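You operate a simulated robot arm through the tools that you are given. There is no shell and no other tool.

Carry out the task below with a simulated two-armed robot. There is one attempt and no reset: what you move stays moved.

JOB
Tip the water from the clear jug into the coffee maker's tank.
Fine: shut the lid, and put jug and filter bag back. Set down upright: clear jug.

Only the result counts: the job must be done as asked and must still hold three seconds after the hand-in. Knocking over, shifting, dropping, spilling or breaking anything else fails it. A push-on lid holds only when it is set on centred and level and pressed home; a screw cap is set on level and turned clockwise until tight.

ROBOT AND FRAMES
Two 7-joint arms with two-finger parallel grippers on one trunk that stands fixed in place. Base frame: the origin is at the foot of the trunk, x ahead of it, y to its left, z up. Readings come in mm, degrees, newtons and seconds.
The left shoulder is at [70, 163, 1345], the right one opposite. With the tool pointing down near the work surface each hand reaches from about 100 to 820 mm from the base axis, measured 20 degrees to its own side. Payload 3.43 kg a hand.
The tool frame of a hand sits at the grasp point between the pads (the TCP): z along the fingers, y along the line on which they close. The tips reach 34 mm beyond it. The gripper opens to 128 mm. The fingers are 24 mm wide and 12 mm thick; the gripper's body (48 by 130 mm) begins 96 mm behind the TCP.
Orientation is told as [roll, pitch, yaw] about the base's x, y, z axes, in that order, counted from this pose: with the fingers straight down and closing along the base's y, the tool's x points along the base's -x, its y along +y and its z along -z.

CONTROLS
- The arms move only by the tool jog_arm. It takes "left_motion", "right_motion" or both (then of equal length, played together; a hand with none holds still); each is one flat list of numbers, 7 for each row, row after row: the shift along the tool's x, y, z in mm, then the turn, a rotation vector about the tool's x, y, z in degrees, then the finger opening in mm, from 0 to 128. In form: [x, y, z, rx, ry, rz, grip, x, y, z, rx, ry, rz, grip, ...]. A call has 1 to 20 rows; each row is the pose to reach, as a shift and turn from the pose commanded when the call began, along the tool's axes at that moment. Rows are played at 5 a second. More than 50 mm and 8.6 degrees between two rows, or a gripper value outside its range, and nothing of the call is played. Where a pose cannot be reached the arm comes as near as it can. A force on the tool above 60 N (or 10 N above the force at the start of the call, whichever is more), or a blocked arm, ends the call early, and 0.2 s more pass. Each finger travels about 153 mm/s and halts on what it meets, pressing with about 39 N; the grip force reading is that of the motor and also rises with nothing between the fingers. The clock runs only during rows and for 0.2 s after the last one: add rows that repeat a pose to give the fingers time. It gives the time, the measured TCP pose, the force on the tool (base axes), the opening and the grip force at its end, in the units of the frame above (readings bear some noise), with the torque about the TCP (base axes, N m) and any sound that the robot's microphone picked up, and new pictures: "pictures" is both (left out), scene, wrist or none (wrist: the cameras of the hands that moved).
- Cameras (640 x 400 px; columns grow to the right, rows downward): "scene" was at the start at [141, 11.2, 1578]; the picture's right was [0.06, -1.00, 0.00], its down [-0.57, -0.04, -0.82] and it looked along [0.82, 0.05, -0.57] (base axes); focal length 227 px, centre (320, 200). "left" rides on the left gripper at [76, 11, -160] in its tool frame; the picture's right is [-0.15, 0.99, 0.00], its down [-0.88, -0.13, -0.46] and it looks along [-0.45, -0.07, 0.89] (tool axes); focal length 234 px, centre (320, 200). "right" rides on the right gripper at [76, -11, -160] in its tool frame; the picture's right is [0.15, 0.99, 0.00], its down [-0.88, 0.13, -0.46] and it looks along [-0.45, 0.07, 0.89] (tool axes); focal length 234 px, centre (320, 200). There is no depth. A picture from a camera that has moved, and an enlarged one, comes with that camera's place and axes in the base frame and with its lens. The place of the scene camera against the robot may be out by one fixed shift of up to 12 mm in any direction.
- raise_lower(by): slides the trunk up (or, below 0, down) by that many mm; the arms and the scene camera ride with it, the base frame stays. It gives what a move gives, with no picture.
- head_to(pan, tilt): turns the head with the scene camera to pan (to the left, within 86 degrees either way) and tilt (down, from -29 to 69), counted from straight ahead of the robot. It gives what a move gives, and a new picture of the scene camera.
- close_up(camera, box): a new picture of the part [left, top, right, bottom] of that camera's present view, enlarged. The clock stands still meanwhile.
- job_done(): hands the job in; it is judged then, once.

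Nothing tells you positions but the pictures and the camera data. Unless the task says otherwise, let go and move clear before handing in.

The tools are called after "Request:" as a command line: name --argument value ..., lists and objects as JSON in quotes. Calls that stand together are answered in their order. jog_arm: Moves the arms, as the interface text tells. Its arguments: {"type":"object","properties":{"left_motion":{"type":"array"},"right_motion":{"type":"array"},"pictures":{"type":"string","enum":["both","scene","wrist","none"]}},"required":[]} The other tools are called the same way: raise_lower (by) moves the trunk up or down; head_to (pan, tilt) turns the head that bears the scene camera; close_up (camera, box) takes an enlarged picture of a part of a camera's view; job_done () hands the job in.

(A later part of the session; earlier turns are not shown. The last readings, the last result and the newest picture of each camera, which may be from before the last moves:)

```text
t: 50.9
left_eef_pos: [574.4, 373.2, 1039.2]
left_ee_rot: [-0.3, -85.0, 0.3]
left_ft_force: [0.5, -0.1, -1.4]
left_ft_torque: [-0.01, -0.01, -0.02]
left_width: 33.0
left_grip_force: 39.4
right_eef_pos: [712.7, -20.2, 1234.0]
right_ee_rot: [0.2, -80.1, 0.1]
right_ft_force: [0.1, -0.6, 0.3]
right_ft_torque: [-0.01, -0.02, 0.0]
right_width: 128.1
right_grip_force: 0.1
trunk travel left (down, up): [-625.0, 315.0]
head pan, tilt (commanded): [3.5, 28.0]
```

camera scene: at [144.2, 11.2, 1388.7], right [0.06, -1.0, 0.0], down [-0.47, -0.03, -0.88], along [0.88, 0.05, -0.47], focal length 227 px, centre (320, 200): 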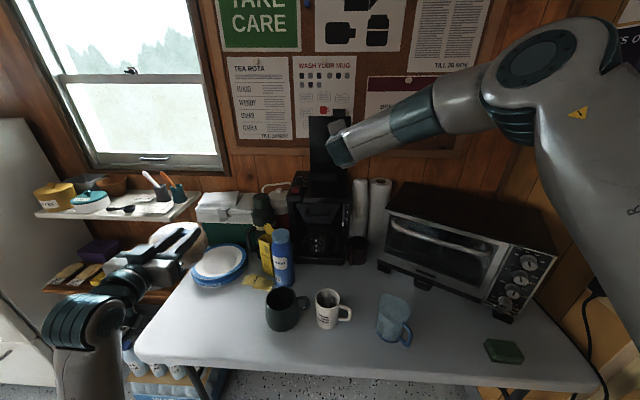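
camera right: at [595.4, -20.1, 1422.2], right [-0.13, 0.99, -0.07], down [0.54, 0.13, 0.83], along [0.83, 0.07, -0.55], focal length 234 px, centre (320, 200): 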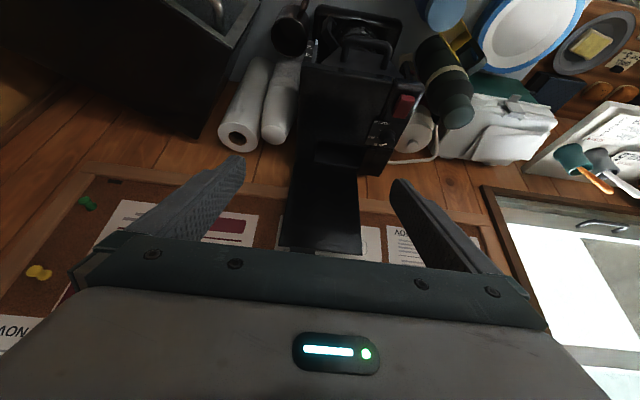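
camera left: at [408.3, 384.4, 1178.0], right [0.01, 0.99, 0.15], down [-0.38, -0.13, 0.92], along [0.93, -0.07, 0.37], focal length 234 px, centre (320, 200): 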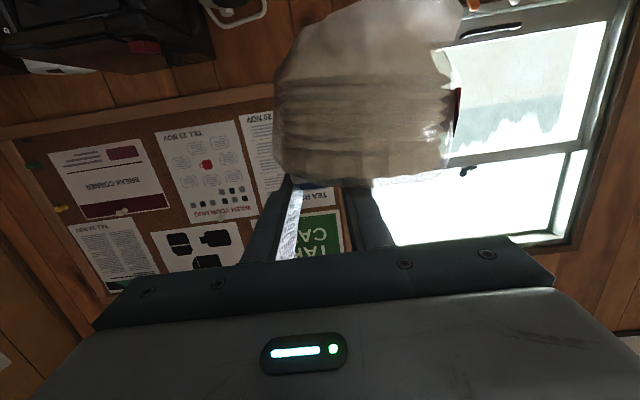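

Request:
jog_arm --right_motion '[20, -14, -13.5, 0, 8, 0, 128, 40, -28, -27, 0, 16, 0, 128, 60, -42, -40.5, 0, 24, 0, 128, 80, -56, -54, 0, 32, 0, 128, 100, -70, -67.5, 0, 40, 0, 128, 120, -84, -81, 0, 48, 0, 128, 140, -98, -94.5, 0, 56, 0, 128, 160, -112, -108, 0, 64, 0, 128, 180, -126, -121.5, 0, 72, 0, 128, 200, -140, -135, 0, 80, 0, 128, 200, -140, -135, 0, 80, 0, 128]' --pictures "both"

Request:
close_up --camera "right" --box '[260, 50, 400, 230]'

Request:
close_up --camera "scene" --box '[340, 260, 440, 370]'

```text
t: 53.3
left_eef_pos: [573.1, 373.0, 1038.4]
left_ee_rot: [-0.4, -85.0, 0.3]
left_ft_force: [-0.1, -0.6, -1.0]
left_ft_torque: [-0.05, 0.0, 0.03]
left_width: 32.9
left_grip_force: 39.0
right_eef_pos: [544.0, -161.0, 1060.6]
right_ee_rot: [-0.2, 0.1, 0.2]
right_ft_force: [-0.5, 0.2, -0.2]
right_ft_torque: [-0.04, 0.01, 0.0]
right_width: 128.0
right_grip_force: 0.1
trunk travel left (down, up): [-625.0, 315.0]
head pan, tilt (commanded): [3.5, 28.0]
camera scene: at [143.6, 12.0, 1388.8], right [0.06, -1.0, 0.0], down [-0.47, -0.03, -0.88], along [0.88, 0.05, -0.47], focal length 227 px, centre (320, 200)
camera right: at [467.5, -172.2, 1221.4], right [-0.15, 0.99, 0.0], down [0.88, 0.14, 0.46], along [0.45, 0.07, -0.89], focal length 234 px, centre (320, 200)
```

scene: 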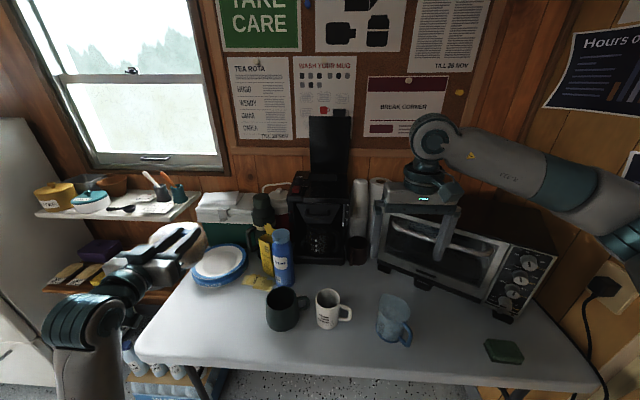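
right: 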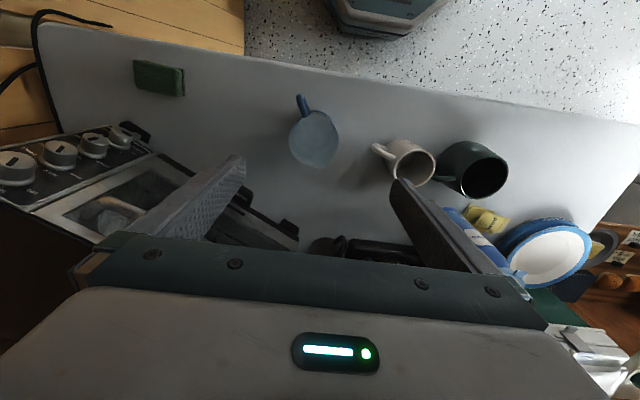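

```text
2.22 times, centred on (330, 140) of right
camera zoom: at [467.5, -172.2, 1221.4], right [-0.15, 0.99, 0.0], down [0.88, 0.14, 0.46], along [0.45, 0.07, -0.89], focal length 520 px, centre (298, 333)
```

zoom: 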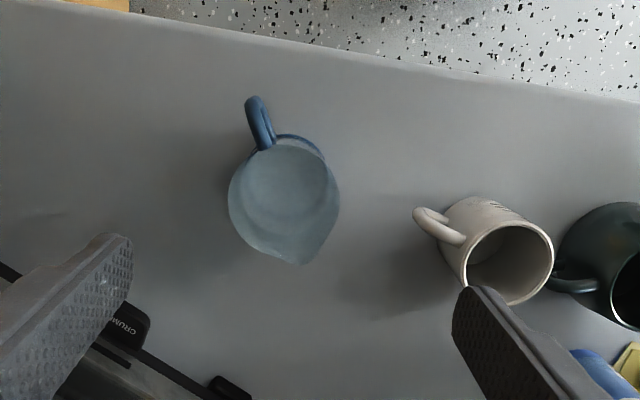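

```text
3.64 times, centred on (390, 315) of scene
camera zoom: at [143.6, 12.0, 1388.8], right [0.06, -1.0, 0.0], down [-0.47, -0.03, -0.88], along [0.88, 0.05, -0.47], focal length 826 px, centre (66, -218)
```

zoom: 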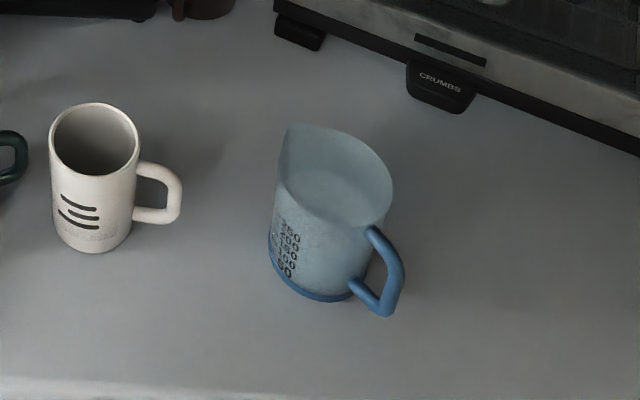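

The jug's axis is at about (550, -169) with its spout at a yaw of about 27°. I'll align the hand (yaw 27°, fingers straddling the body) and descend partway.

Request:
jog_arm --right_motion '[-2, -2, 0, 0, 0, -7, 128, -4, -4, 0, 0, 0, -14, 128, -6, -6, 0, 0, 0, -21, 128, -6, -8, 0, 0, 0, -27, 128, -6, -8, 40, 0, 0, -27, 128, -6, -8, 80, 0, 0, -27, 128, -6, -8, 120, 0, 0, -27, 128, -6, -8, 140, 0, 0, -27, 128, -6, -8, 140, 0, 0, -27, 128]' --pictures "both"

Request:
close_up --camera "right" --box '[240, 50, 400, 230]'

Request:
close_up --camera "scene" --box '[340, 230, 440, 370]'

```text
t: 55.3
left_eef_pos: [575.5, 372.9, 1040.1]
left_ee_rot: [-0.2, -85.0, 0.3]
left_ft_force: [0.4, -0.5, -1.3]
left_ft_torque: [-0.05, 0.02, 0.0]
left_width: 33.4
left_grip_force: 38.9
right_eef_pos: [553.0, -165.8, 922.4]
right_ee_rot: [-0.1, 0.0, 27.3]
right_ft_force: [0.1, -0.4, 0.4]
right_ft_torque: [-0.02, -0.01, 0.01]
right_width: 128.0
right_grip_force: 0.0
trunk travel left (down, up): [-625.0, 315.0]
head pan, tilt (commanded): [3.5, 28.0]
camera scene: at [144.0, 11.5, 1388.7], right [0.06, -1.0, 0.0], down [-0.47, -0.03, -0.88], along [0.88, 0.05, -0.47], focal length 227 px, centre (320, 200)
camera right: at [489.6, -211.3, 1082.6], right [-0.58, 0.81, 0.0], down [0.72, 0.52, 0.46], along [0.37, 0.27, -0.89], focal length 234 px, centre (320, 200)
```

scene: 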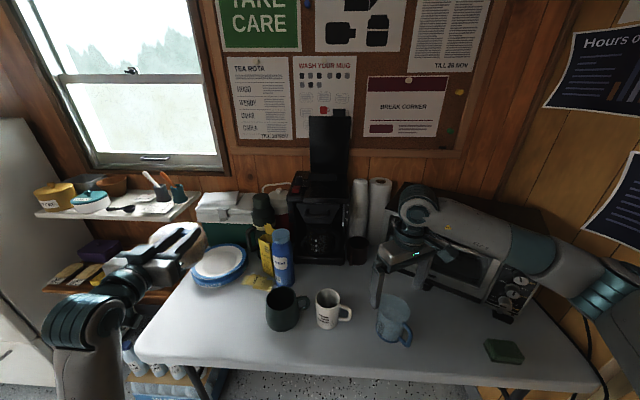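
right: 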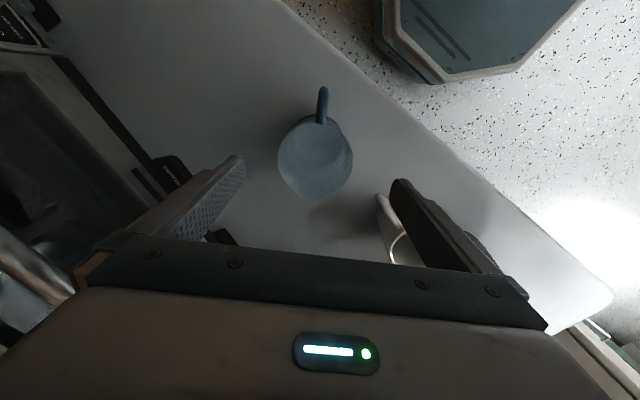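

```text
2.22 times, centred on (320, 140) of right
camera zoom: at [489.6, -211.3, 1082.6], right [-0.58, 0.81, 0.0], down [0.72, 0.52, 0.46], along [0.37, 0.27, -0.89], focal length 520 px, centre (320, 333)
```

zoom: 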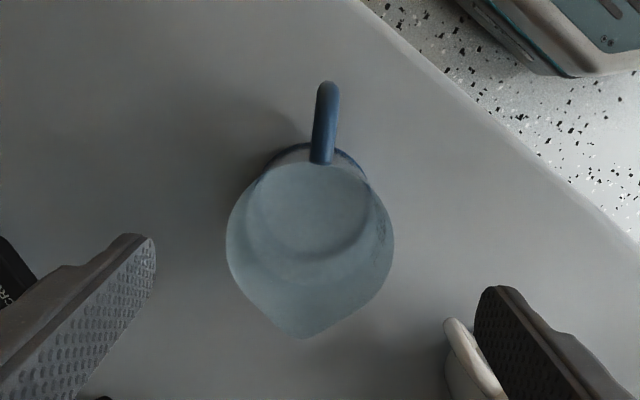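

```text
2.86 times, centred on (390, 300) of scene
camera zoom: at [144.0, 11.5, 1388.7], right [0.06, -1.0, 0.0], down [-0.47, -0.03, -0.88], along [0.88, 0.05, -0.47], focal length 649 px, centre (120, -86)
```

zoom: 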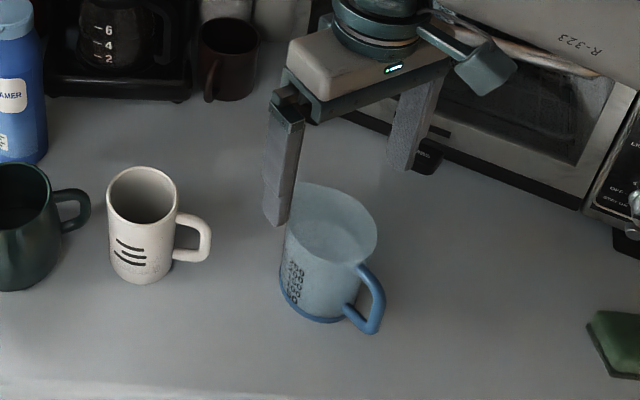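

The jug is centred to within about 5 mm and 3° of the fingers. I'll correct that and descend to grasp height, about z 812.

Request:
jog_arm --right_motion '[5, -4, 0, 0, 0, -3, 128, 5, -4, 30, 0, 0, -3, 128, 5, -4, 60, 0, 0, -3, 128, 5, -4, 90, 0, 0, -3, 128, 5, -4, 110, 0, 0, -3, 128, 5, -4, 110, 0, 0, -3, 128]' --pictures "wrist"

Request:
close_up --camera "right" --box '[220, 80, 420, 260]'

Request:
close_up --camera "scene" --box '[340, 230, 440, 370]'

```text
t: 56.7
left_eef_pos: [573.9, 373.5, 1039.2]
left_ee_rot: [-0.1, -85.0, 0.2]
left_ft_force: [0.0, 0.1, -1.4]
left_ft_torque: [-0.04, 0.02, 0.01]
left_width: 33.1
left_grip_force: 39.0
right_eef_pos: [548.3, -173.0, 810.3]
right_ee_rot: [-0.2, 0.1, 30.3]
right_ft_force: [0.2, -0.4, 0.3]
right_ft_torque: [0.02, 0.01, -0.04]
right_width: 128.1
right_grip_force: 0.1
trunk travel left (down, up): [-625.0, 315.0]
head pan, tilt (commanded): [3.5, 28.0]
camera right: at [489.1, -220.5, 970.2], right [-0.63, 0.78, 0.0], down [0.69, 0.56, 0.46], along [0.36, 0.28, -0.89], focal length 234 px, centre (320, 200)
```

right: 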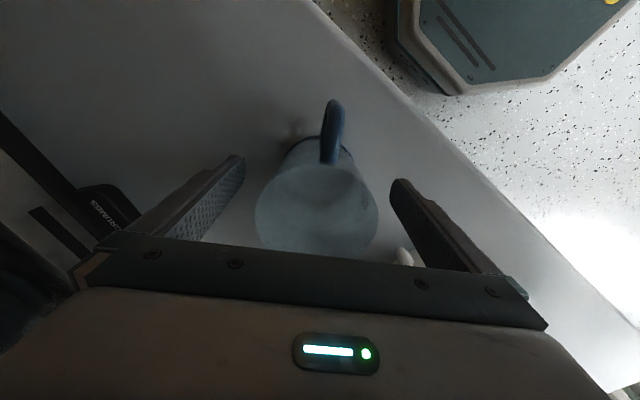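

```text
2.22 times, centred on (320, 170) of right
camera zoom: at [489.1, -220.5, 970.2], right [-0.63, 0.78, 0.0], down [0.69, 0.56, 0.46], along [0.36, 0.28, -0.89], focal length 520 px, centre (320, 267)
```

zoom: 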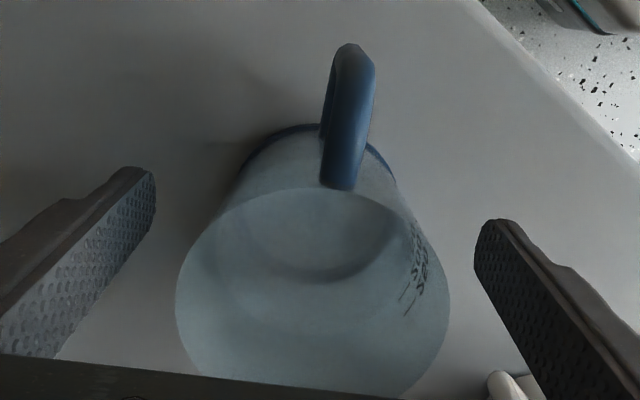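

```text
2.86 times, centred on (390, 300) of scene
camera zoom: at [144.0, 11.5, 1388.8], right [0.06, -1.0, 0.0], down [-0.47, -0.03, -0.88], along [0.88, 0.05, -0.47], focal length 649 px, centre (120, -86)
```

zoom: 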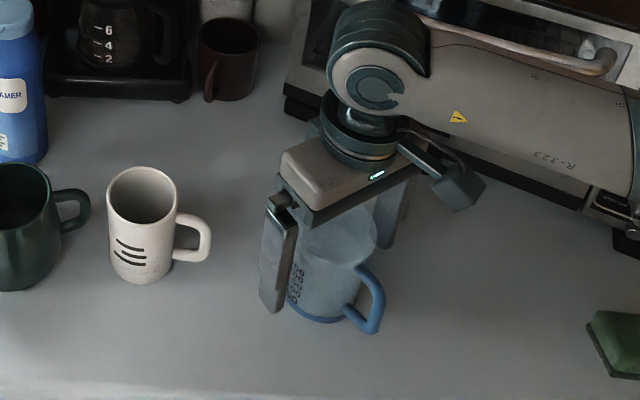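

The jug sits centred between the fingers. I'll close on it.

Request:
jog_arm --right_motion '[0, 0, 0, 0, 0, 0, 100, 0, 0, 0, 0, 0, 0, 80, 0, 0, 0, 0, 0, 0, 60, 0, 0, 0, 0, 0, 0, 60, 0, 0, 0, 0, 0, 0, 60]' --pictures "wrist"

Request:
close_up --camera "right" --box '[220, 80, 420, 260]'

```text
t: 57.9
left_eef_pos: [574.0, 373.8, 1038.4]
left_ee_rot: [-0.2, -84.9, 0.2]
left_ft_force: [-0.6, 0.0, -1.9]
left_ft_torque: [-0.04, 0.02, 0.01]
left_width: 32.9
left_grip_force: 39.2
right_eef_pos: [549.9, -173.1, 809.8]
right_ee_rot: [-0.2, 0.0, 30.2]
right_ft_force: [0.0, -0.1, 0.2]
right_ft_torque: [0.06, 0.06, -0.01]
right_width: 77.7
right_grip_force: 39.4
trunk travel left (down, up): [-625.0, 315.0]
head pan, tilt (commanded): [3.5, 28.0]
camera right: at [489.2, -220.6, 970.5], right [-0.63, 0.78, 0.0], down [0.69, 0.56, 0.46], along [0.36, 0.28, -0.89], focal length 234 px, centre (320, 200)
```

right: 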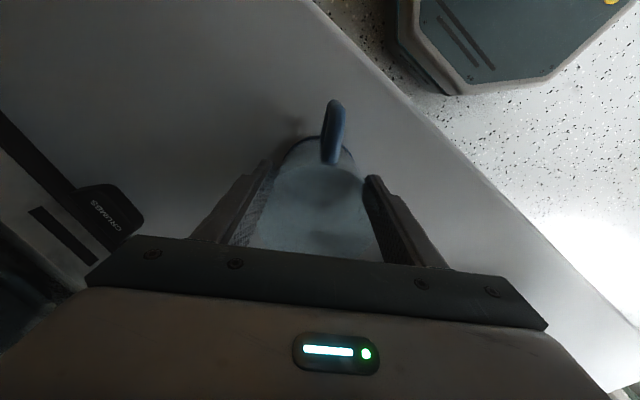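

```text
2.22 times, centred on (320, 170) of right
camera zoom: at [489.2, -220.6, 970.5], right [-0.63, 0.78, 0.0], down [0.69, 0.56, 0.46], along [0.36, 0.28, -0.89], focal length 520 px, centre (320, 267)
```

zoom: 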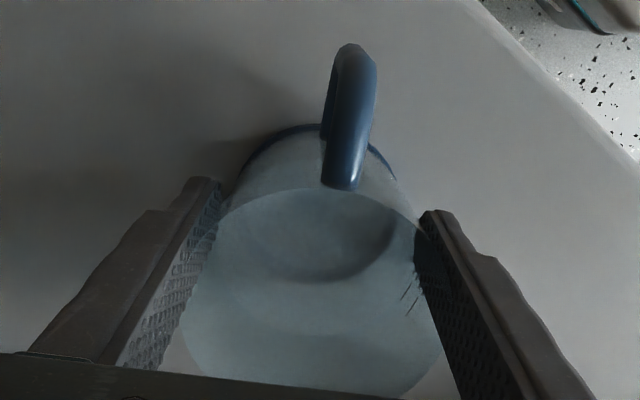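

The jug is gripped at 77.7 mm. That leaves too little room inside the handle loop for a finger, so here is the new plan. I'll lift the jug from above with the right hand and set the filter bag on the table with the left. The left hand will then take the jug by its lower body from the side in mid-air and pour over the spout. First I'll lift the jug slowly.

Request:
jog_arm --right_motion '[0, 0, -5, 0, 0, 0, 60, 0, 0, -12, 0, 0, 0, 60, 0, 0, -20, 0, 0, 0, 60, 0, 0, -30, 0, 0, 0, 60, 0, 0, -30, 0, 0, 0, 60]' --pictures "both"

Request:
close_up --camera "scene" --box '[340, 230, 440, 370]'

```text
t: 59.1
left_eef_pos: [575.2, 372.4, 1039.6]
left_ee_rot: [-0.2, -85.0, 0.1]
left_ft_force: [0.0, 0.1, -1.3]
left_ft_torque: [-0.04, 0.07, -0.01]
left_width: 32.9
left_grip_force: 38.9
right_eef_pos: [549.1, -175.1, 840.2]
right_ee_rot: [-0.1, 0.1, 30.3]
right_ft_force: [-0.7, -0.3, -2.1]
right_ft_torque: [-0.01, -0.02, 0.0]
right_width: 77.5
right_grip_force: 38.7
trunk travel left (down, up): [-625.0, 315.0]
head pan, tilt (commanded): [3.5, 28.0]
camera scene: at [144.5, 11.3, 1388.7], right [0.06, -1.0, 0.0], down [-0.47, -0.03, -0.88], along [0.88, 0.05, -0.47], focal length 227 px, centre (320, 200)
camera right: at [489.3, -222.0, 1000.8], right [-0.63, 0.78, 0.0], down [0.69, 0.56, 0.46], along [0.36, 0.28, -0.89], focal length 234 px, centre (320, 200)
```

scene: 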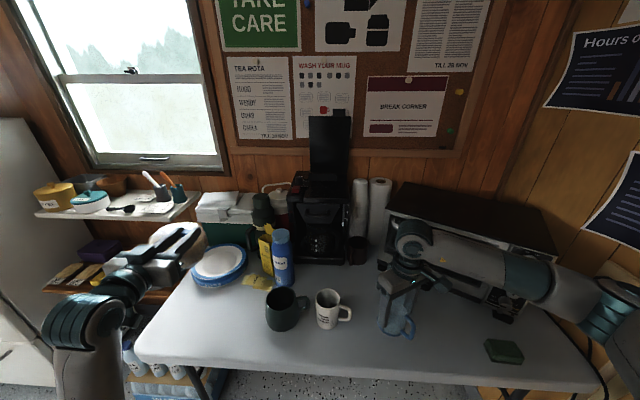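
right: 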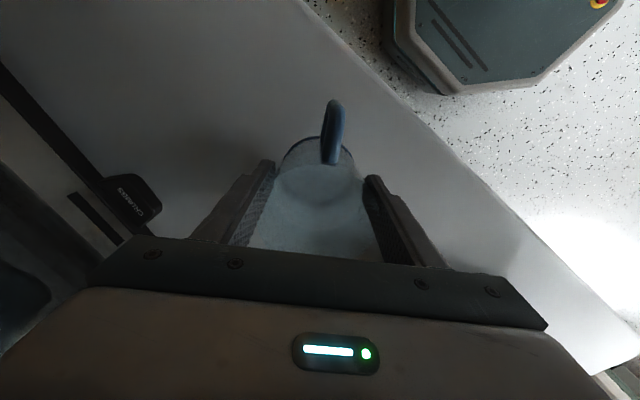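

```text
2.86 times, centred on (390, 300) of scene
camera zoom: at [144.5, 11.3, 1388.7], right [0.06, -1.0, 0.0], down [-0.47, -0.03, -0.88], along [0.88, 0.05, -0.47], focal length 649 px, centre (120, -86)
```

zoom: 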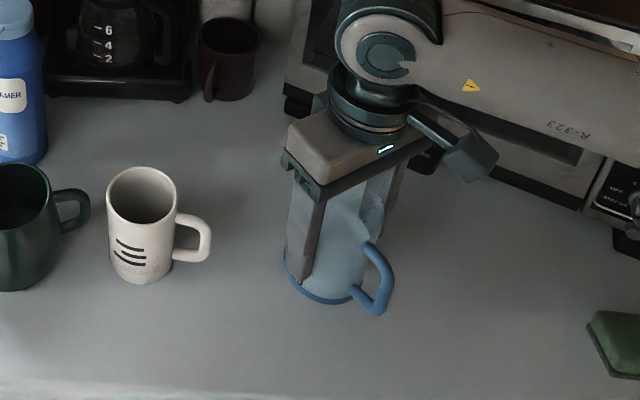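

The jug lifts cleanly. I'll raise it further, then lower the trunk to bring the bag down near the table.

Request:
jog_arm --right_motion '[0, 0, -15, 0, 0, 0, 60, 0, 0, -35, 0, 0, 0, 60, 0, 0, -55, 0, 0, 0, 60, 0, 0, -75, 0, 0, 0, 60, 0, 0, -95, 0, 0, 0, 60, 0, 0, -115, 0, 0, 0, 60, 0, 0, -135, 0, 0, 0, 60, 0, 0, -155, 0, 0, 0, 60, 0, 0, -175, 0, 0, 0, 60, 0, 0, -195, 0, 0, 0, 60, 0, 0, -210, 0, 0, 0, 60, 0, 0, -220, 0, 0, 0, 60, 0, 0, -220, 0, 0, 0, 60]' --pictures "none"

Request:
close_up --camera "left" --box '[160, 0, 480, 200]'

Request:
close_up --camera "scene" --box '[100, 180, 340, 360]'

```text
t: 61.9
left_eef_pos: [575.3, 373.2, 1038.3]
left_ee_rot: [-0.1, -85.0, 0.0]
left_ft_force: [-1.3, 0.2, -0.8]
left_ft_torque: [-0.03, 0.0, 0.0]
left_width: 33.0
left_grip_force: 39.2
right_eef_pos: [549.5, -173.7, 1060.9]
right_ee_rot: [-0.1, 0.0, 30.3]
right_ft_force: [-0.8, -0.3, -2.9]
right_ft_torque: [0.03, 0.05, 0.01]
right_width: 77.6
right_grip_force: 39.3
trunk travel left (down, up): [-625.0, 315.0]
head pan, tilt (commanded): [3.5, 28.0]
```

```text
2.00 times, centred on (320, 100) of left
camera zoom: at [408.7, 384.5, 977.7], right [0.01, 0.99, 0.15], down [-0.38, -0.13, 0.92], along [0.93, -0.07, 0.37], focal length 468 px, centre (320, 400)
```

zoom: 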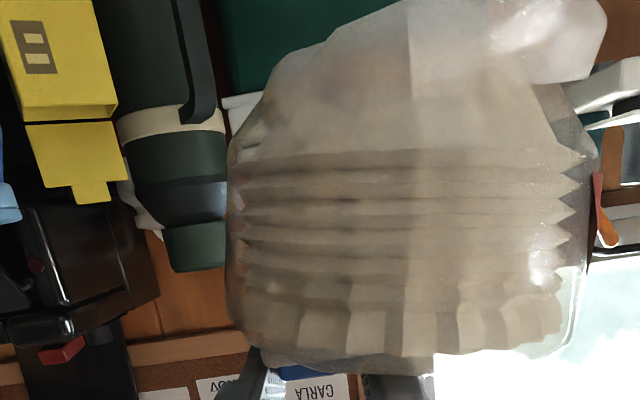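

```text
2.22 times, centred on (220, 270) of scene
camera zoom: at [144.5, 11.2, 1388.7], right [0.06, -1.0, 0.0], down [-0.47, -0.03, -0.88], along [0.88, 0.05, -0.47], focal length 505 px, centre (542, 44)
```

zoom: 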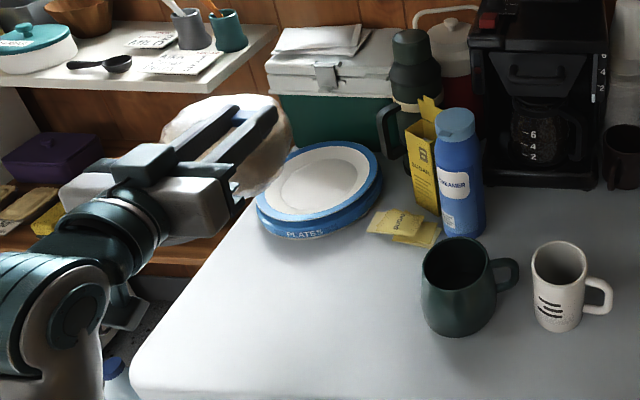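

The spot directly below the bag on the table is free. I'll lower the trunk by 180.

Request:
raise_lower --by -180

Request:
close_up --camera "left" --box '[160, 0, 480, 200]'

Request:
close_up --camera "scene" --box '[60, 180, 340, 400]'

Request:
close_up --camera "scene" --box '[300, 180, 640, 400]'

```text
t: 63.9
left_eef_pos: [574.6, 372.2, 859.4]
left_ee_rot: [-0.2, -84.9, 0.1]
left_ft_force: [-0.9, -0.2, 0.0]
left_ft_torque: [-0.04, 0.02, 0.02]
left_width: 33.3
left_grip_force: 39.2
right_eef_pos: [548.5, -173.9, 880.7]
right_ee_rot: [-0.2, 0.1, 30.2]
right_ft_force: [0.7, -0.3, -3.5]
right_ft_torque: [-0.02, 0.02, 0.04]
right_width: 77.5
right_grip_force: 39.1
trunk travel left (down, up): [-445.0, 495.0]
head pan, tilt (commanded): [3.5, 28.0]
```

```text
2.00 times, centred on (320, 100) of left
camera zoom: at [408.4, 384.5, 797.9], right [0.01, 0.99, 0.15], down [-0.38, -0.13, 0.92], along [0.93, -0.07, 0.37], focal length 468 px, centre (320, 400)
```

zoom: 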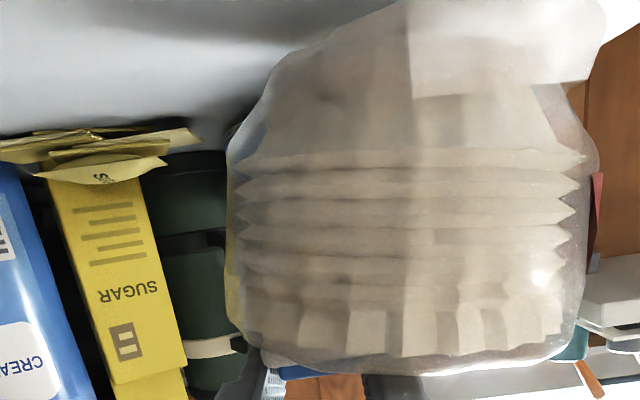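

```text
1.82 times, centred on (200, 290) of scene
camera zoom: at [144.0, 11.3, 1208.8], right [0.06, -1.0, 0.0], down [-0.47, -0.03, -0.88], along [0.88, 0.05, -0.47], focal length 413 px, centre (538, 36)
```

zoom: 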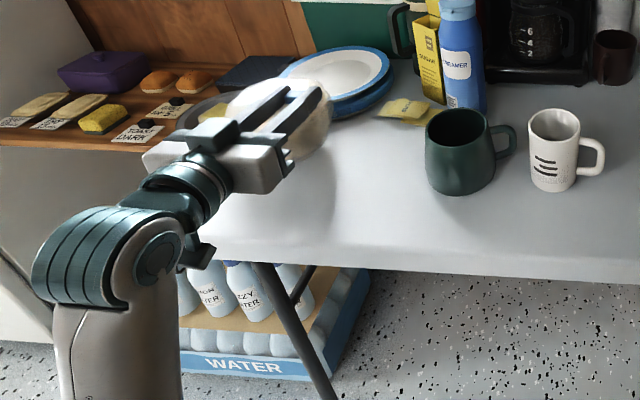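

```text
1.82 times, centred on (470, 290) of scene
camera zoom: at [144.0, 11.3, 1208.8], right [0.06, -1.0, 0.0], down [-0.47, -0.03, -0.88], along [0.88, 0.05, -0.47], focal length 413 px, centre (47, 36)
```

zoom: 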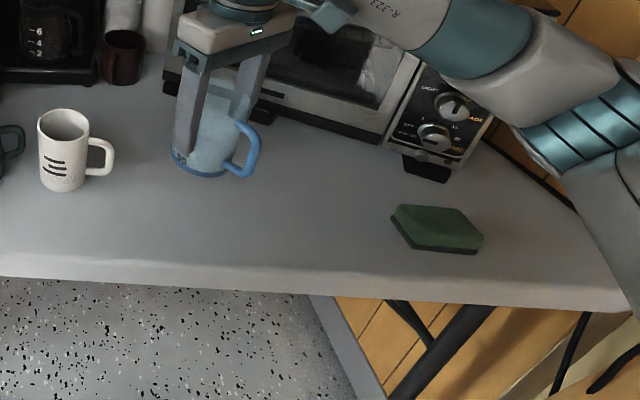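

The bag's base should be about 12 mm above the table. I'll lower it gently with the left arm.

Request:
jog_arm --left_motion '[3, 0, 0, 0, 0, 0, 10, 6, 0, 0, 0, 0, 0, 10, 9, 0, 0, 0, 0, 0, 10, 9, 0, 0, 0, 0, 0, 10]' --pictures "none"

Request:
close_up --camera "left" --box '[220, 0, 420, 100]'

Request:
close_up --camera "scene" --box '[160, 200, 260, 300]'

```text
t: 64.9
left_eef_pos: [573.9, 372.5, 850.4]
left_ee_rot: [0.0, -85.0, -0.1]
left_ft_force: [0.0, -0.8, -1.8]
left_ft_torque: [-0.03, 0.02, 0.01]
left_width: 33.1
left_grip_force: 39.0
right_eef_pos: [549.5, -173.1, 881.3]
right_ee_rot: [-0.1, 0.0, 30.2]
right_ft_force: [0.1, -0.6, -3.5]
right_ft_torque: [-0.02, 0.02, -0.03]
right_width: 77.4
right_grip_force: 38.5
trunk travel left (down, up): [-445.0, 495.0]
head pan, tilt (commanded): [3.5, 28.0]
```

```text
3.20 times, centred on (320, 50) of left
camera zoom: at [407.8, 384.6, 788.8], right [0.01, 0.99, 0.15], down [-0.38, -0.13, 0.92], along [0.93, -0.07, 0.37], focal length 749 px, centre (320, 680)
```

zoom: 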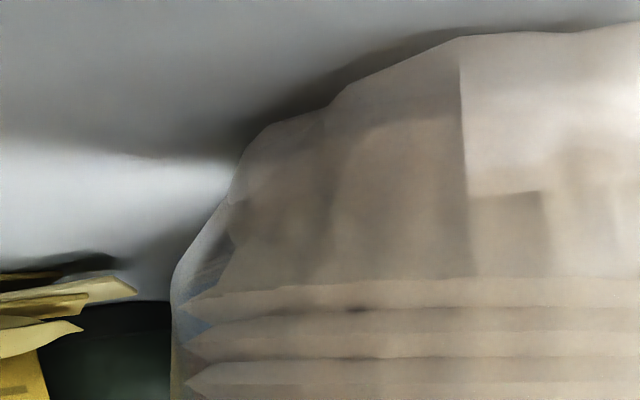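

```text
4.00 times, centred on (210, 250) of scene
camera zoom: at [144.3, 11.3, 1208.7], right [0.06, -1.0, 0.0], down [-0.47, -0.03, -0.88], along [0.88, 0.05, -0.47], focal length 909 px, centre (760, 0)
```

zoom: 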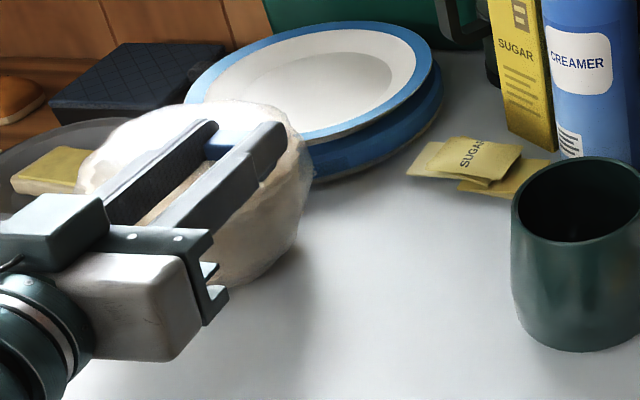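

Request:
jog_arm --left_motion '[2, 0, 0, 0, 0, 0, 10, 4, 0, 0, 0, 0, 0, 10, 4, 0, 0, 0, 0, 0, 10]' --pictures "none"

Request:
close_up --camera "left" --box '[220, 0, 420, 100]'

```text
t: 65.7
left_eef_pos: [573.5, 372.5, 846.6]
left_ee_rot: [-0.2, -85.1, 0.2]
left_ft_force: [0.6, -0.1, -1.8]
left_ft_torque: [-0.01, 0.0, -0.03]
left_width: 33.3
left_grip_force: 39.2
right_eef_pos: [549.1, -173.1, 879.9]
right_ee_rot: [-0.2, 0.0, 30.3]
right_ft_force: [-0.2, 0.4, -3.1]
right_ft_torque: [0.0, 0.04, 0.0]
right_width: 77.7
right_grip_force: 38.6
trunk travel left (down, up): [-445.0, 495.0]
head pan, tilt (commanded): [3.5, 28.0]
```

```text
3.20 times, centred on (320, 50) of left
camera zoom: at [407.7, 384.6, 785.2], right [0.01, 0.99, 0.15], down [-0.38, -0.13, 0.92], along [0.93, -0.07, 0.37], focal length 749 px, centre (320, 680)
```

zoom: 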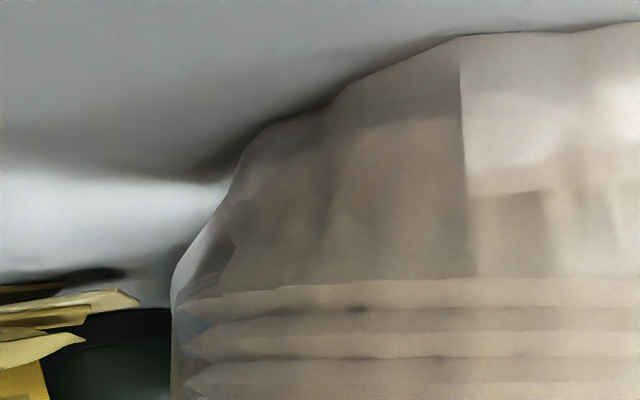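

Request:
jog_arm --left_motion '[1.5, 0, 0, 0, 0, 0, 10, 3, 0, 0, 0, 0, 0, 10, 3, 0, 0, 0, 0, 0, 10]' --pictures "none"

Request:
close_up --camera "left" --box '[220, 0, 420, 100]'

```text
t: 66.5
left_eef_pos: [572.3, 372.4, 846.0]
left_ee_rot: [0.8, -85.3, -0.9]
left_ft_force: [3.7, -0.6, 14.8]
left_ft_torque: [0.14, -0.19, -0.07]
left_width: 33.1
left_grip_force: 39.2
right_eef_pos: [549.5, -173.7, 881.7]
right_ee_rot: [-0.1, -0.1, 30.3]
right_ft_force: [0.3, 0.6, -2.0]
right_ft_torque: [-0.01, 0.07, 0.02]
right_width: 77.4
right_grip_force: 39.4
trunk travel left (down, up): [-445.0, 495.0]
head pan, tilt (commanded): [3.5, 28.0]
```

```text
3.20 times, centred on (320, 50) of left
camera zoom: at [406.6, 384.6, 783.4], right [0.01, 0.99, 0.15], down [-0.38, -0.13, 0.92], along [0.92, -0.07, 0.38], focal length 749 px, centre (320, 680)
```

zoom: 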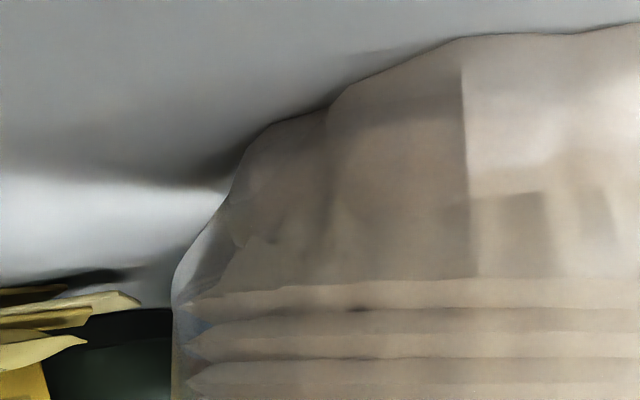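

Contact with the table. I'll ease off slightly and open the fingers, then rise clear.

Request:
jog_arm --left_motion '[-1.5, 0, 0, 0, 0, 0, 10, -1.5, 0, 0, 0, 0, 0, 35, -1.5, 0, 0, 0, 0, 0, 50, -1.5, 0, 0, 0, 0, 0, 66, -1.5, 0, 0, 0, 0, 0, 66]' --pictures "none"

Request:
close_up --camera "left" --box '[160, 0, 480, 240]'

Request:
close_up --camera "scene" --box '[160, 200, 260, 300]'

```text
t: 67.7
left_eef_pos: [574.0, 373.5, 843.6]
left_ee_rot: [-0.1, -84.9, 0.0]
left_ft_force: [0.9, 0.7, 0.3]
left_ft_torque: [-0.03, 0.0, 0.03]
left_width: 66.1
left_grip_force: 0.0
right_eef_pos: [549.9, -173.6, 881.1]
right_ee_rot: [0.0, 0.0, 30.2]
right_ft_force: [0.0, -0.7, -2.5]
right_ft_torque: [-0.03, 0.0, -0.02]
right_width: 77.4
right_grip_force: 39.1
trunk travel left (down, up): [-445.0, 495.0]
head pan, tilt (commanded): [3.5, 28.0]
```

```text
1.67 times, centred on (320, 120) of left
camera zoom: at [406.9, 385.2, 782.8], right [0.01, 0.99, 0.15], down [-0.38, -0.13, 0.92], along [0.93, -0.07, 0.37], focal length 390 px, centre (320, 333)
```

zoom: 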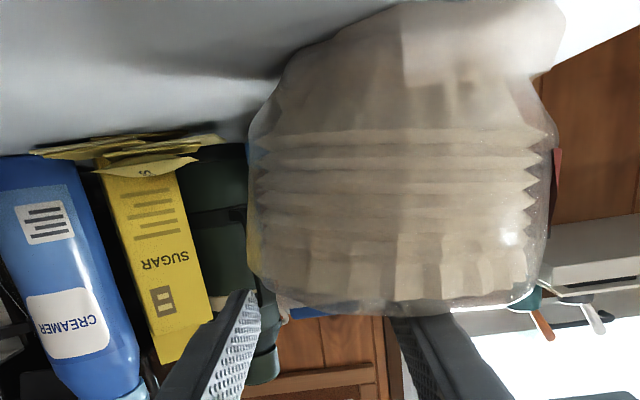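

```text
4.00 times, centred on (210, 250) of scene
camera zoom: at [144.1, 11.3, 1208.7], right [0.06, -1.0, 0.0], down [-0.47, -0.03, -0.88], along [0.88, 0.05, -0.47], focal length 909 px, centre (760, 0)
```

zoom: 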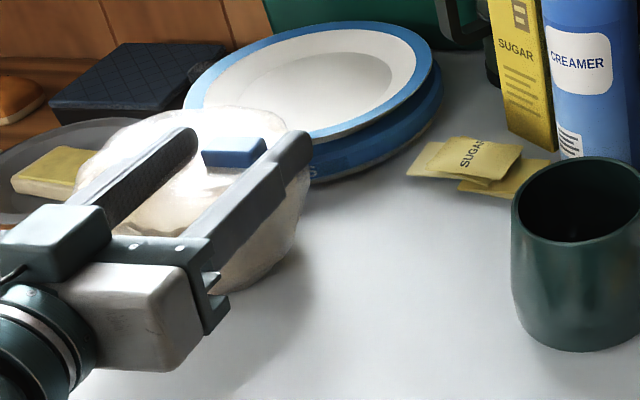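

The bag stands on its own. I'll raise the left hand straight up off the clip.

Request:
jog_arm --left_motion '[-10, 0, -0.9, 0, 0, 0, 66, -25, 0, -2.2, 0, 0, 0, 66, -45, 0, -3.9, 0, 0, 0, 66, -70, 0, -6, 0, 0, 0, 66, -100, 0, -8.7, 0, 0, 0, 66, -100, 0, -8.7, 0, 0, 0, 66]' --pictures "scene"

Request:
close_up --camera "scene" --box '[160, 200, 260, 300]'

```text
t: 69.1
left_eef_pos: [584.2, 377.1, 944.1]
left_ee_rot: [0.0, -85.0, 0.0]
left_ft_force: [0.1, 0.3, -0.5]
left_ft_torque: [0.02, 0.03, 0.02]
left_width: 66.2
left_grip_force: 0.0
left hand out of reach, approached as far as the arm can: row 3, 4, 5, 6
right_eef_pos: [550.5, -173.0, 881.1]
right_ee_rot: [-0.1, -0.1, 30.3]
right_ft_force: [-0.1, 0.1, -2.9]
right_ft_torque: [-0.04, 0.04, -0.02]
right_width: 77.7
right_grip_force: 39.3
trunk travel left (down, up): [-445.0, 495.0]
head pan, tilt (commanded): [3.5, 28.0]
camera scene: at [144.1, 11.4, 1208.7], right [0.06, -1.0, 0.0], down [-0.47, -0.03, -0.88], along [0.88, 0.05, -0.47], focal length 227 px, centre (320, 200)
```

scene: 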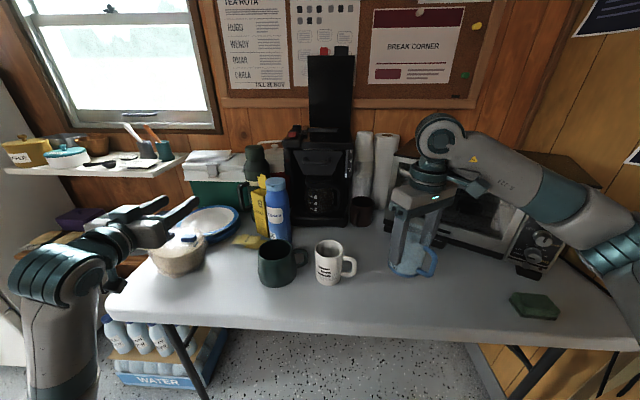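

```text
4.00 times, centred on (210, 250) of scene
camera zoom: at [144.1, 11.4, 1208.7], right [0.06, -1.0, 0.0], down [-0.47, -0.03, -0.88], along [0.88, 0.05, -0.47], focal length 909 px, centre (760, 0)
```

zoom: 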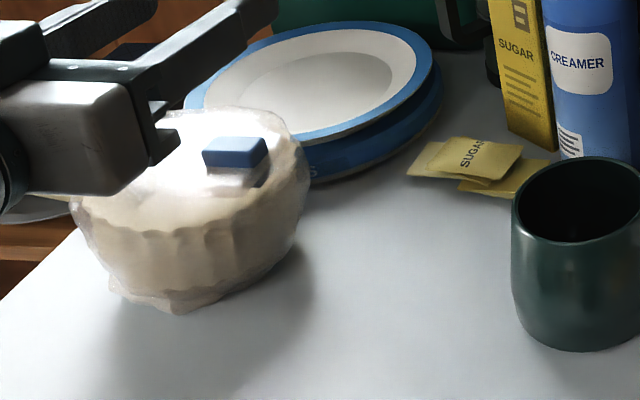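

The filter bag stands stable on the table. I'll raise the trunk again, then carry the jug to a mid-air handover point in front of the coffee maker, turning its spout to yaw 60°.

Request:
raise_lower --by 180

Request:
jog_arm --right_motion '[-8, 1, -10, 0, 0, -2, 60, -23, 3, -20, 0, 0, -4, 60, -40, 5, -28, 0, 0, -7, 60, -57, 7, -34, 0, 0, -10, 60, -74, 9, -40, 0, 0, -13, 60, -91, 11, -45, 0, 0, -16, 60, -108, 13, -49, 0, 0, -19, 60, -125, 15, -53, 0, 0, -22, 60, -142, 17, -56, 0, 0, -25, 60, -159, 20, -58, 0, 0, -28, 60, -175, 22, -59, 0, 0, -30, 60, -184, 23.5, -59, 0, 0, -30, 60, -187, 23.7, -59, 0, 0, -30, 60, -187, 23.7, -59, 0, 0, -30, 60]' --pictures "both"

```text
t: 71.1
left_eef_pos: [585.3, 377.8, 1122.7]
left_ee_rot: [0.0, -85.0, -0.1]
left_ft_force: [0.9, 0.4, 0.4]
left_ft_torque: [-0.05, 0.0, 0.0]
left_width: 66.1
left_grip_force: 0.1
right_eef_pos: [549.5, -173.5, 1060.5]
right_ee_rot: [-0.2, -0.1, 30.3]
right_ft_force: [0.0, -0.1, -4.1]
right_ft_torque: [-0.02, 0.02, 0.01]
right_width: 77.3
right_grip_force: 39.5
trunk travel left (down, up): [-625.0, 315.0]
head pan, tilt (commanded): [3.5, 28.0]
```

```text
t: 74.1
left_eef_pos: [585.0, 377.8, 1123.3]
left_ee_rot: [-0.2, -85.0, 0.2]
left_ft_force: [-0.1, -0.4, -0.3]
left_ft_torque: [0.0, 0.0, -0.01]
left_width: 66.0
left_grip_force: 0.0
right_eef_pos: [633.2, -58.9, 1113.9]
right_ee_rot: [-0.1, 0.0, 59.8]
right_ft_force: [0.7, 0.2, -2.9]
right_ft_torque: [-0.03, 0.01, 0.01]
right_width: 77.5
right_grip_force: 38.6
right hand out of reach, approached as far as the arm can: row 9, 10, 11, 12, 13, 14
trunk travel left (down, up): [-625.0, 315.0]
head pan, tilt (commanded): [3.5, 28.0]
camera scene: at [144.4, 11.7, 1388.7], right [0.06, -1.0, 0.0], down [-0.47, -0.03, -0.88], along [0.88, 0.05, -0.47], focal length 227 px, centre (320, 200)
camera right: at [604.7, -130.3, 1273.8], right [-0.93, 0.37, 0.0], down [0.33, 0.83, 0.46], along [0.17, 0.42, -0.89], focal length 234 px, centre (320, 200)
```

scene: 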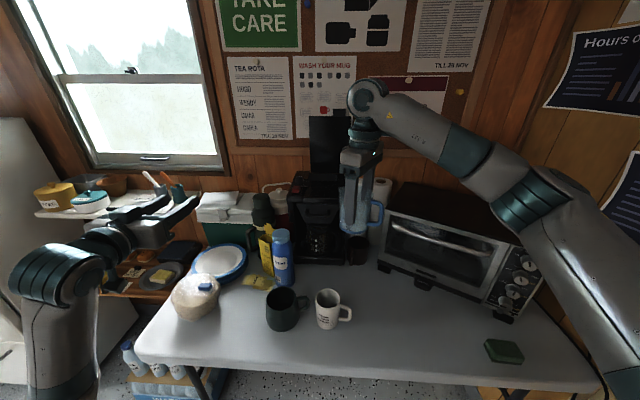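
right: 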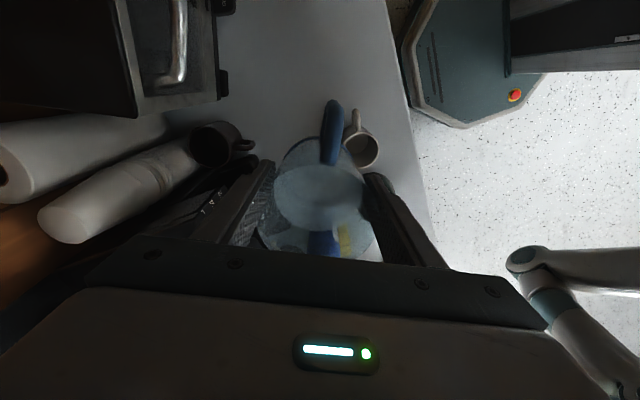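

The jug is upright and steady, but yaw 60 limits the reach. I'll turn back to yaw 30 and move further forward to (700, -60) for a more comfortable handover.

Request:
jog_arm --right_motion '[-3, -6, 0, 0, 0, 3, 60, -7, -14, 0, 0, 0, 7, 60, -12, -22, 0, 0, 0, 11, 60, -17, -30, 0, 0, 0, 15, 60, -22, -38, 0, 0, 0, 19, 60, -26, -46, 0, 0, 0, 23, 60, -30, -53, 0, 0, 0, 27, 60, -32.6, -58.5, 0, 0, 0, 30, 60, -32.6, -58.5, 0, 0, 0, 30, 60]' --pictures "both"

Request:
close_up --camera "scene" --box '[310, 130, 410, 250]'

```text
t: 76.1
left_eef_pos: [585.9, 378.1, 1122.6]
left_ee_rot: [-0.1, -85.0, 0.0]
left_ft_force: [-0.6, 1.0, 0.0]
left_ft_torque: [-0.01, -0.03, -0.02]
left_width: 66.1
left_grip_force: 0.0
right_eef_pos: [703.2, -59.4, 1116.2]
right_ee_rot: [-0.1, 0.0, 30.2]
right_ft_force: [0.2, -0.5, -2.4]
right_ft_torque: [-0.01, 0.0, 0.03]
right_width: 77.6
right_grip_force: 39.1
trunk travel left (down, up): [-625.0, 315.0]
head pan, tilt (commanded): [3.5, 28.0]
camera scene: at [144.3, 11.4, 1388.7], right [0.06, -1.0, 0.0], down [-0.47, -0.03, -0.88], along [0.88, 0.05, -0.47], focal length 227 px, centre (320, 200)
camera right: at [642.1, -106.8, 1276.2], right [-0.62, 0.78, 0.0], down [0.69, 0.56, 0.46], along [0.36, 0.28, -0.89], focal length 234 px, centre (320, 200)
```

scene: 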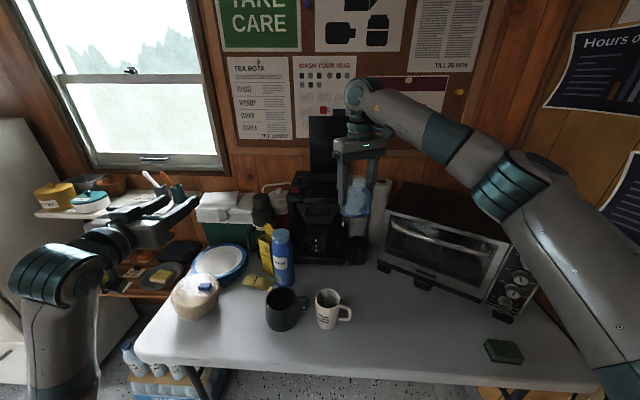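
right: 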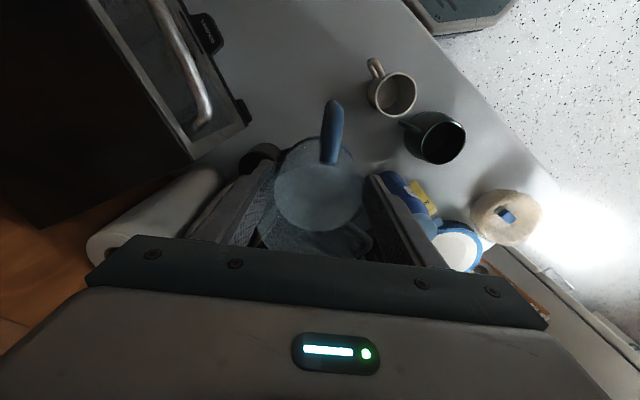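

```text
3.33 times, centred on (360, 190) of scene
camera zoom: at [144.3, 11.4, 1388.7], right [0.06, -1.0, 0.0], down [-0.47, -0.03, -0.88], along [0.88, 0.05, -0.47], focal length 758 px, centre (187, 233)
```

zoom: 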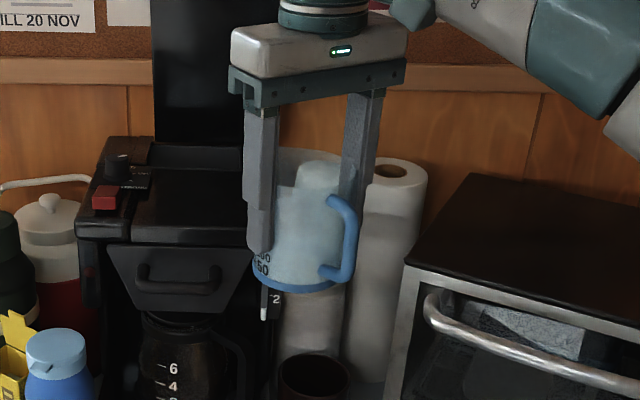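

The jug is held upright at (703, -59). I'll bring the left hand to a pre-grasp beside it, heading -60°, and use its camera to check the height of the handle's underside.

Request:
jog_arm --left_motion '[3, -25, 5, 6, 0, 0.5, 80, 8, -57, 11, 12, 0, 1, 100, 13, -90, 17, 18, 0, 1.6, 128, 18, -122, 23, 24, 0, 2.1, 128, 24, -155, 29, 30, 0, 2.6, 128, 30, -190, 35, 36, 0, 3.1, 128, 36, -225, 41, 42, 0, 3.6, 128, 42, -260, 47, 48, 0, 4.2, 128, 48, -295, 53, 54, 0, 4.7, 128, 52, -323, 58, 59.8, 0, 5.2, 128, 52, -323, 58, 59.8, 0, 5.2, 128]' --pictures "both"

Request:
close_up --camera "left" --box '[220, 0, 420, 200]'

Request:
close_up --camera "scene" --box '[310, 130, 410, 250]'

```text
t: 78.5
left_eef_pos: [638.8, 54.2, 1065.5]
left_ee_rot: [-0.6, -85.0, -59.4]
left_ft_force: [-0.6, -0.8, 0.3]
left_ft_torque: [0.0, -0.01, 0.02]
left_width: 128.0
left_grip_force: 0.1
right_eef_pos: [701.9, -57.9, 1115.1]
right_ee_rot: [0.0, 0.1, 30.3]
right_ft_force: [-0.4, 0.9, -3.3]
right_ft_torque: [0.01, 0.03, 0.02]
right_width: 77.4
right_grip_force: 39.1
trunk travel left (down, up): [-625.0, 315.0]
head pan, tilt (commanded): [3.5, 28.0]
camera scene: at [143.9, 11.8, 1388.8], right [0.06, -1.0, 0.0], down [-0.47, -0.03, -0.88], along [0.88, 0.05, -0.47], focal length 227 px, centre (320, 200)
camera left: at [564.9, 204.3, 1004.7], right [0.86, 0.48, 0.14], down [-0.3, 0.26, 0.92], along [0.4, -0.84, 0.37], focal length 234 px, centre (320, 200)
```

scene: 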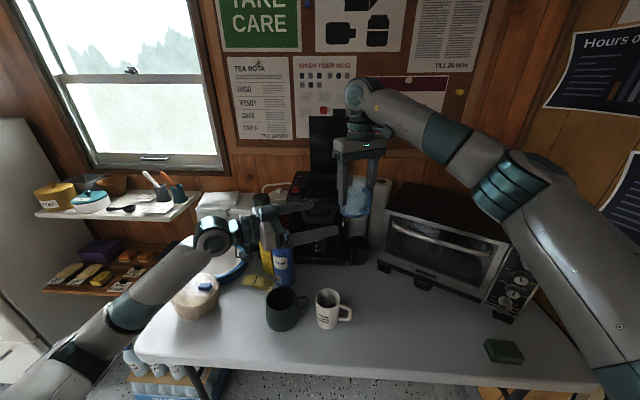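
left: 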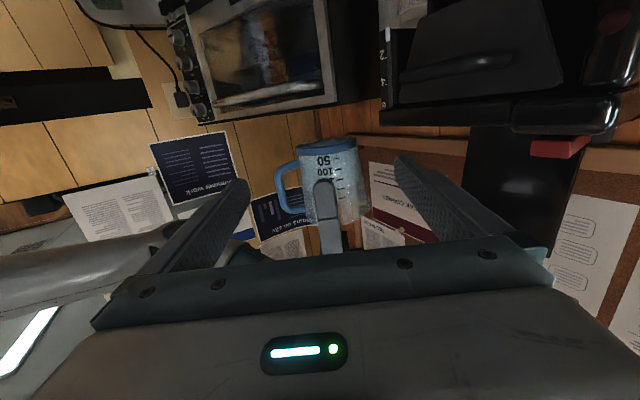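

```text
2.00 times, centred on (320, 100) of left
camera zoom: at [564.9, 204.3, 1004.7], right [0.86, 0.48, 0.14], down [-0.3, 0.26, 0.92], along [0.4, -0.84, 0.37], focal length 468 px, centre (320, 400)
```

zoom: 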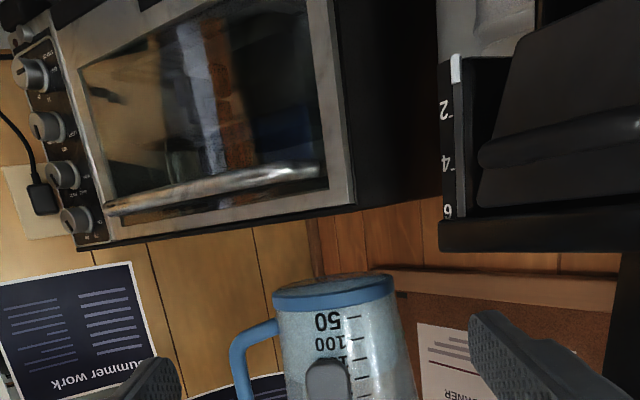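

```text
3.33 times, centred on (360, 190) of scene
camera zoom: at [143.9, 11.8, 1388.8], right [0.06, -1.0, 0.0], down [-0.47, -0.03, -0.88], along [0.88, 0.05, -0.47], focal length 758 px, centre (187, 233)
```

zoom: 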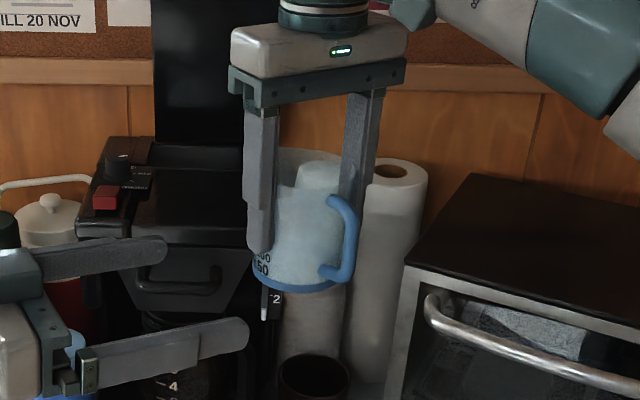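

Request:
close_up --camera "left" --box '[260, 125, 380, 225]'

```text
4.00 times, centred on (320, 175) of left
camera zoom: at [564.9, 204.3, 1004.7], right [0.86, 0.48, 0.14], down [-0.3, 0.26, 0.92], along [0.4, -0.84, 0.37], focal length 937 px, centre (320, 300)
```

zoom: 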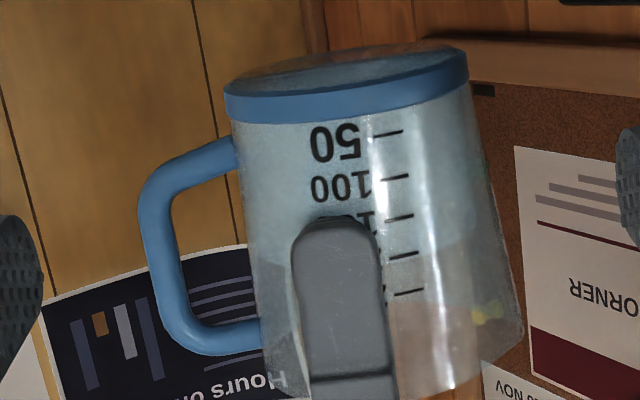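

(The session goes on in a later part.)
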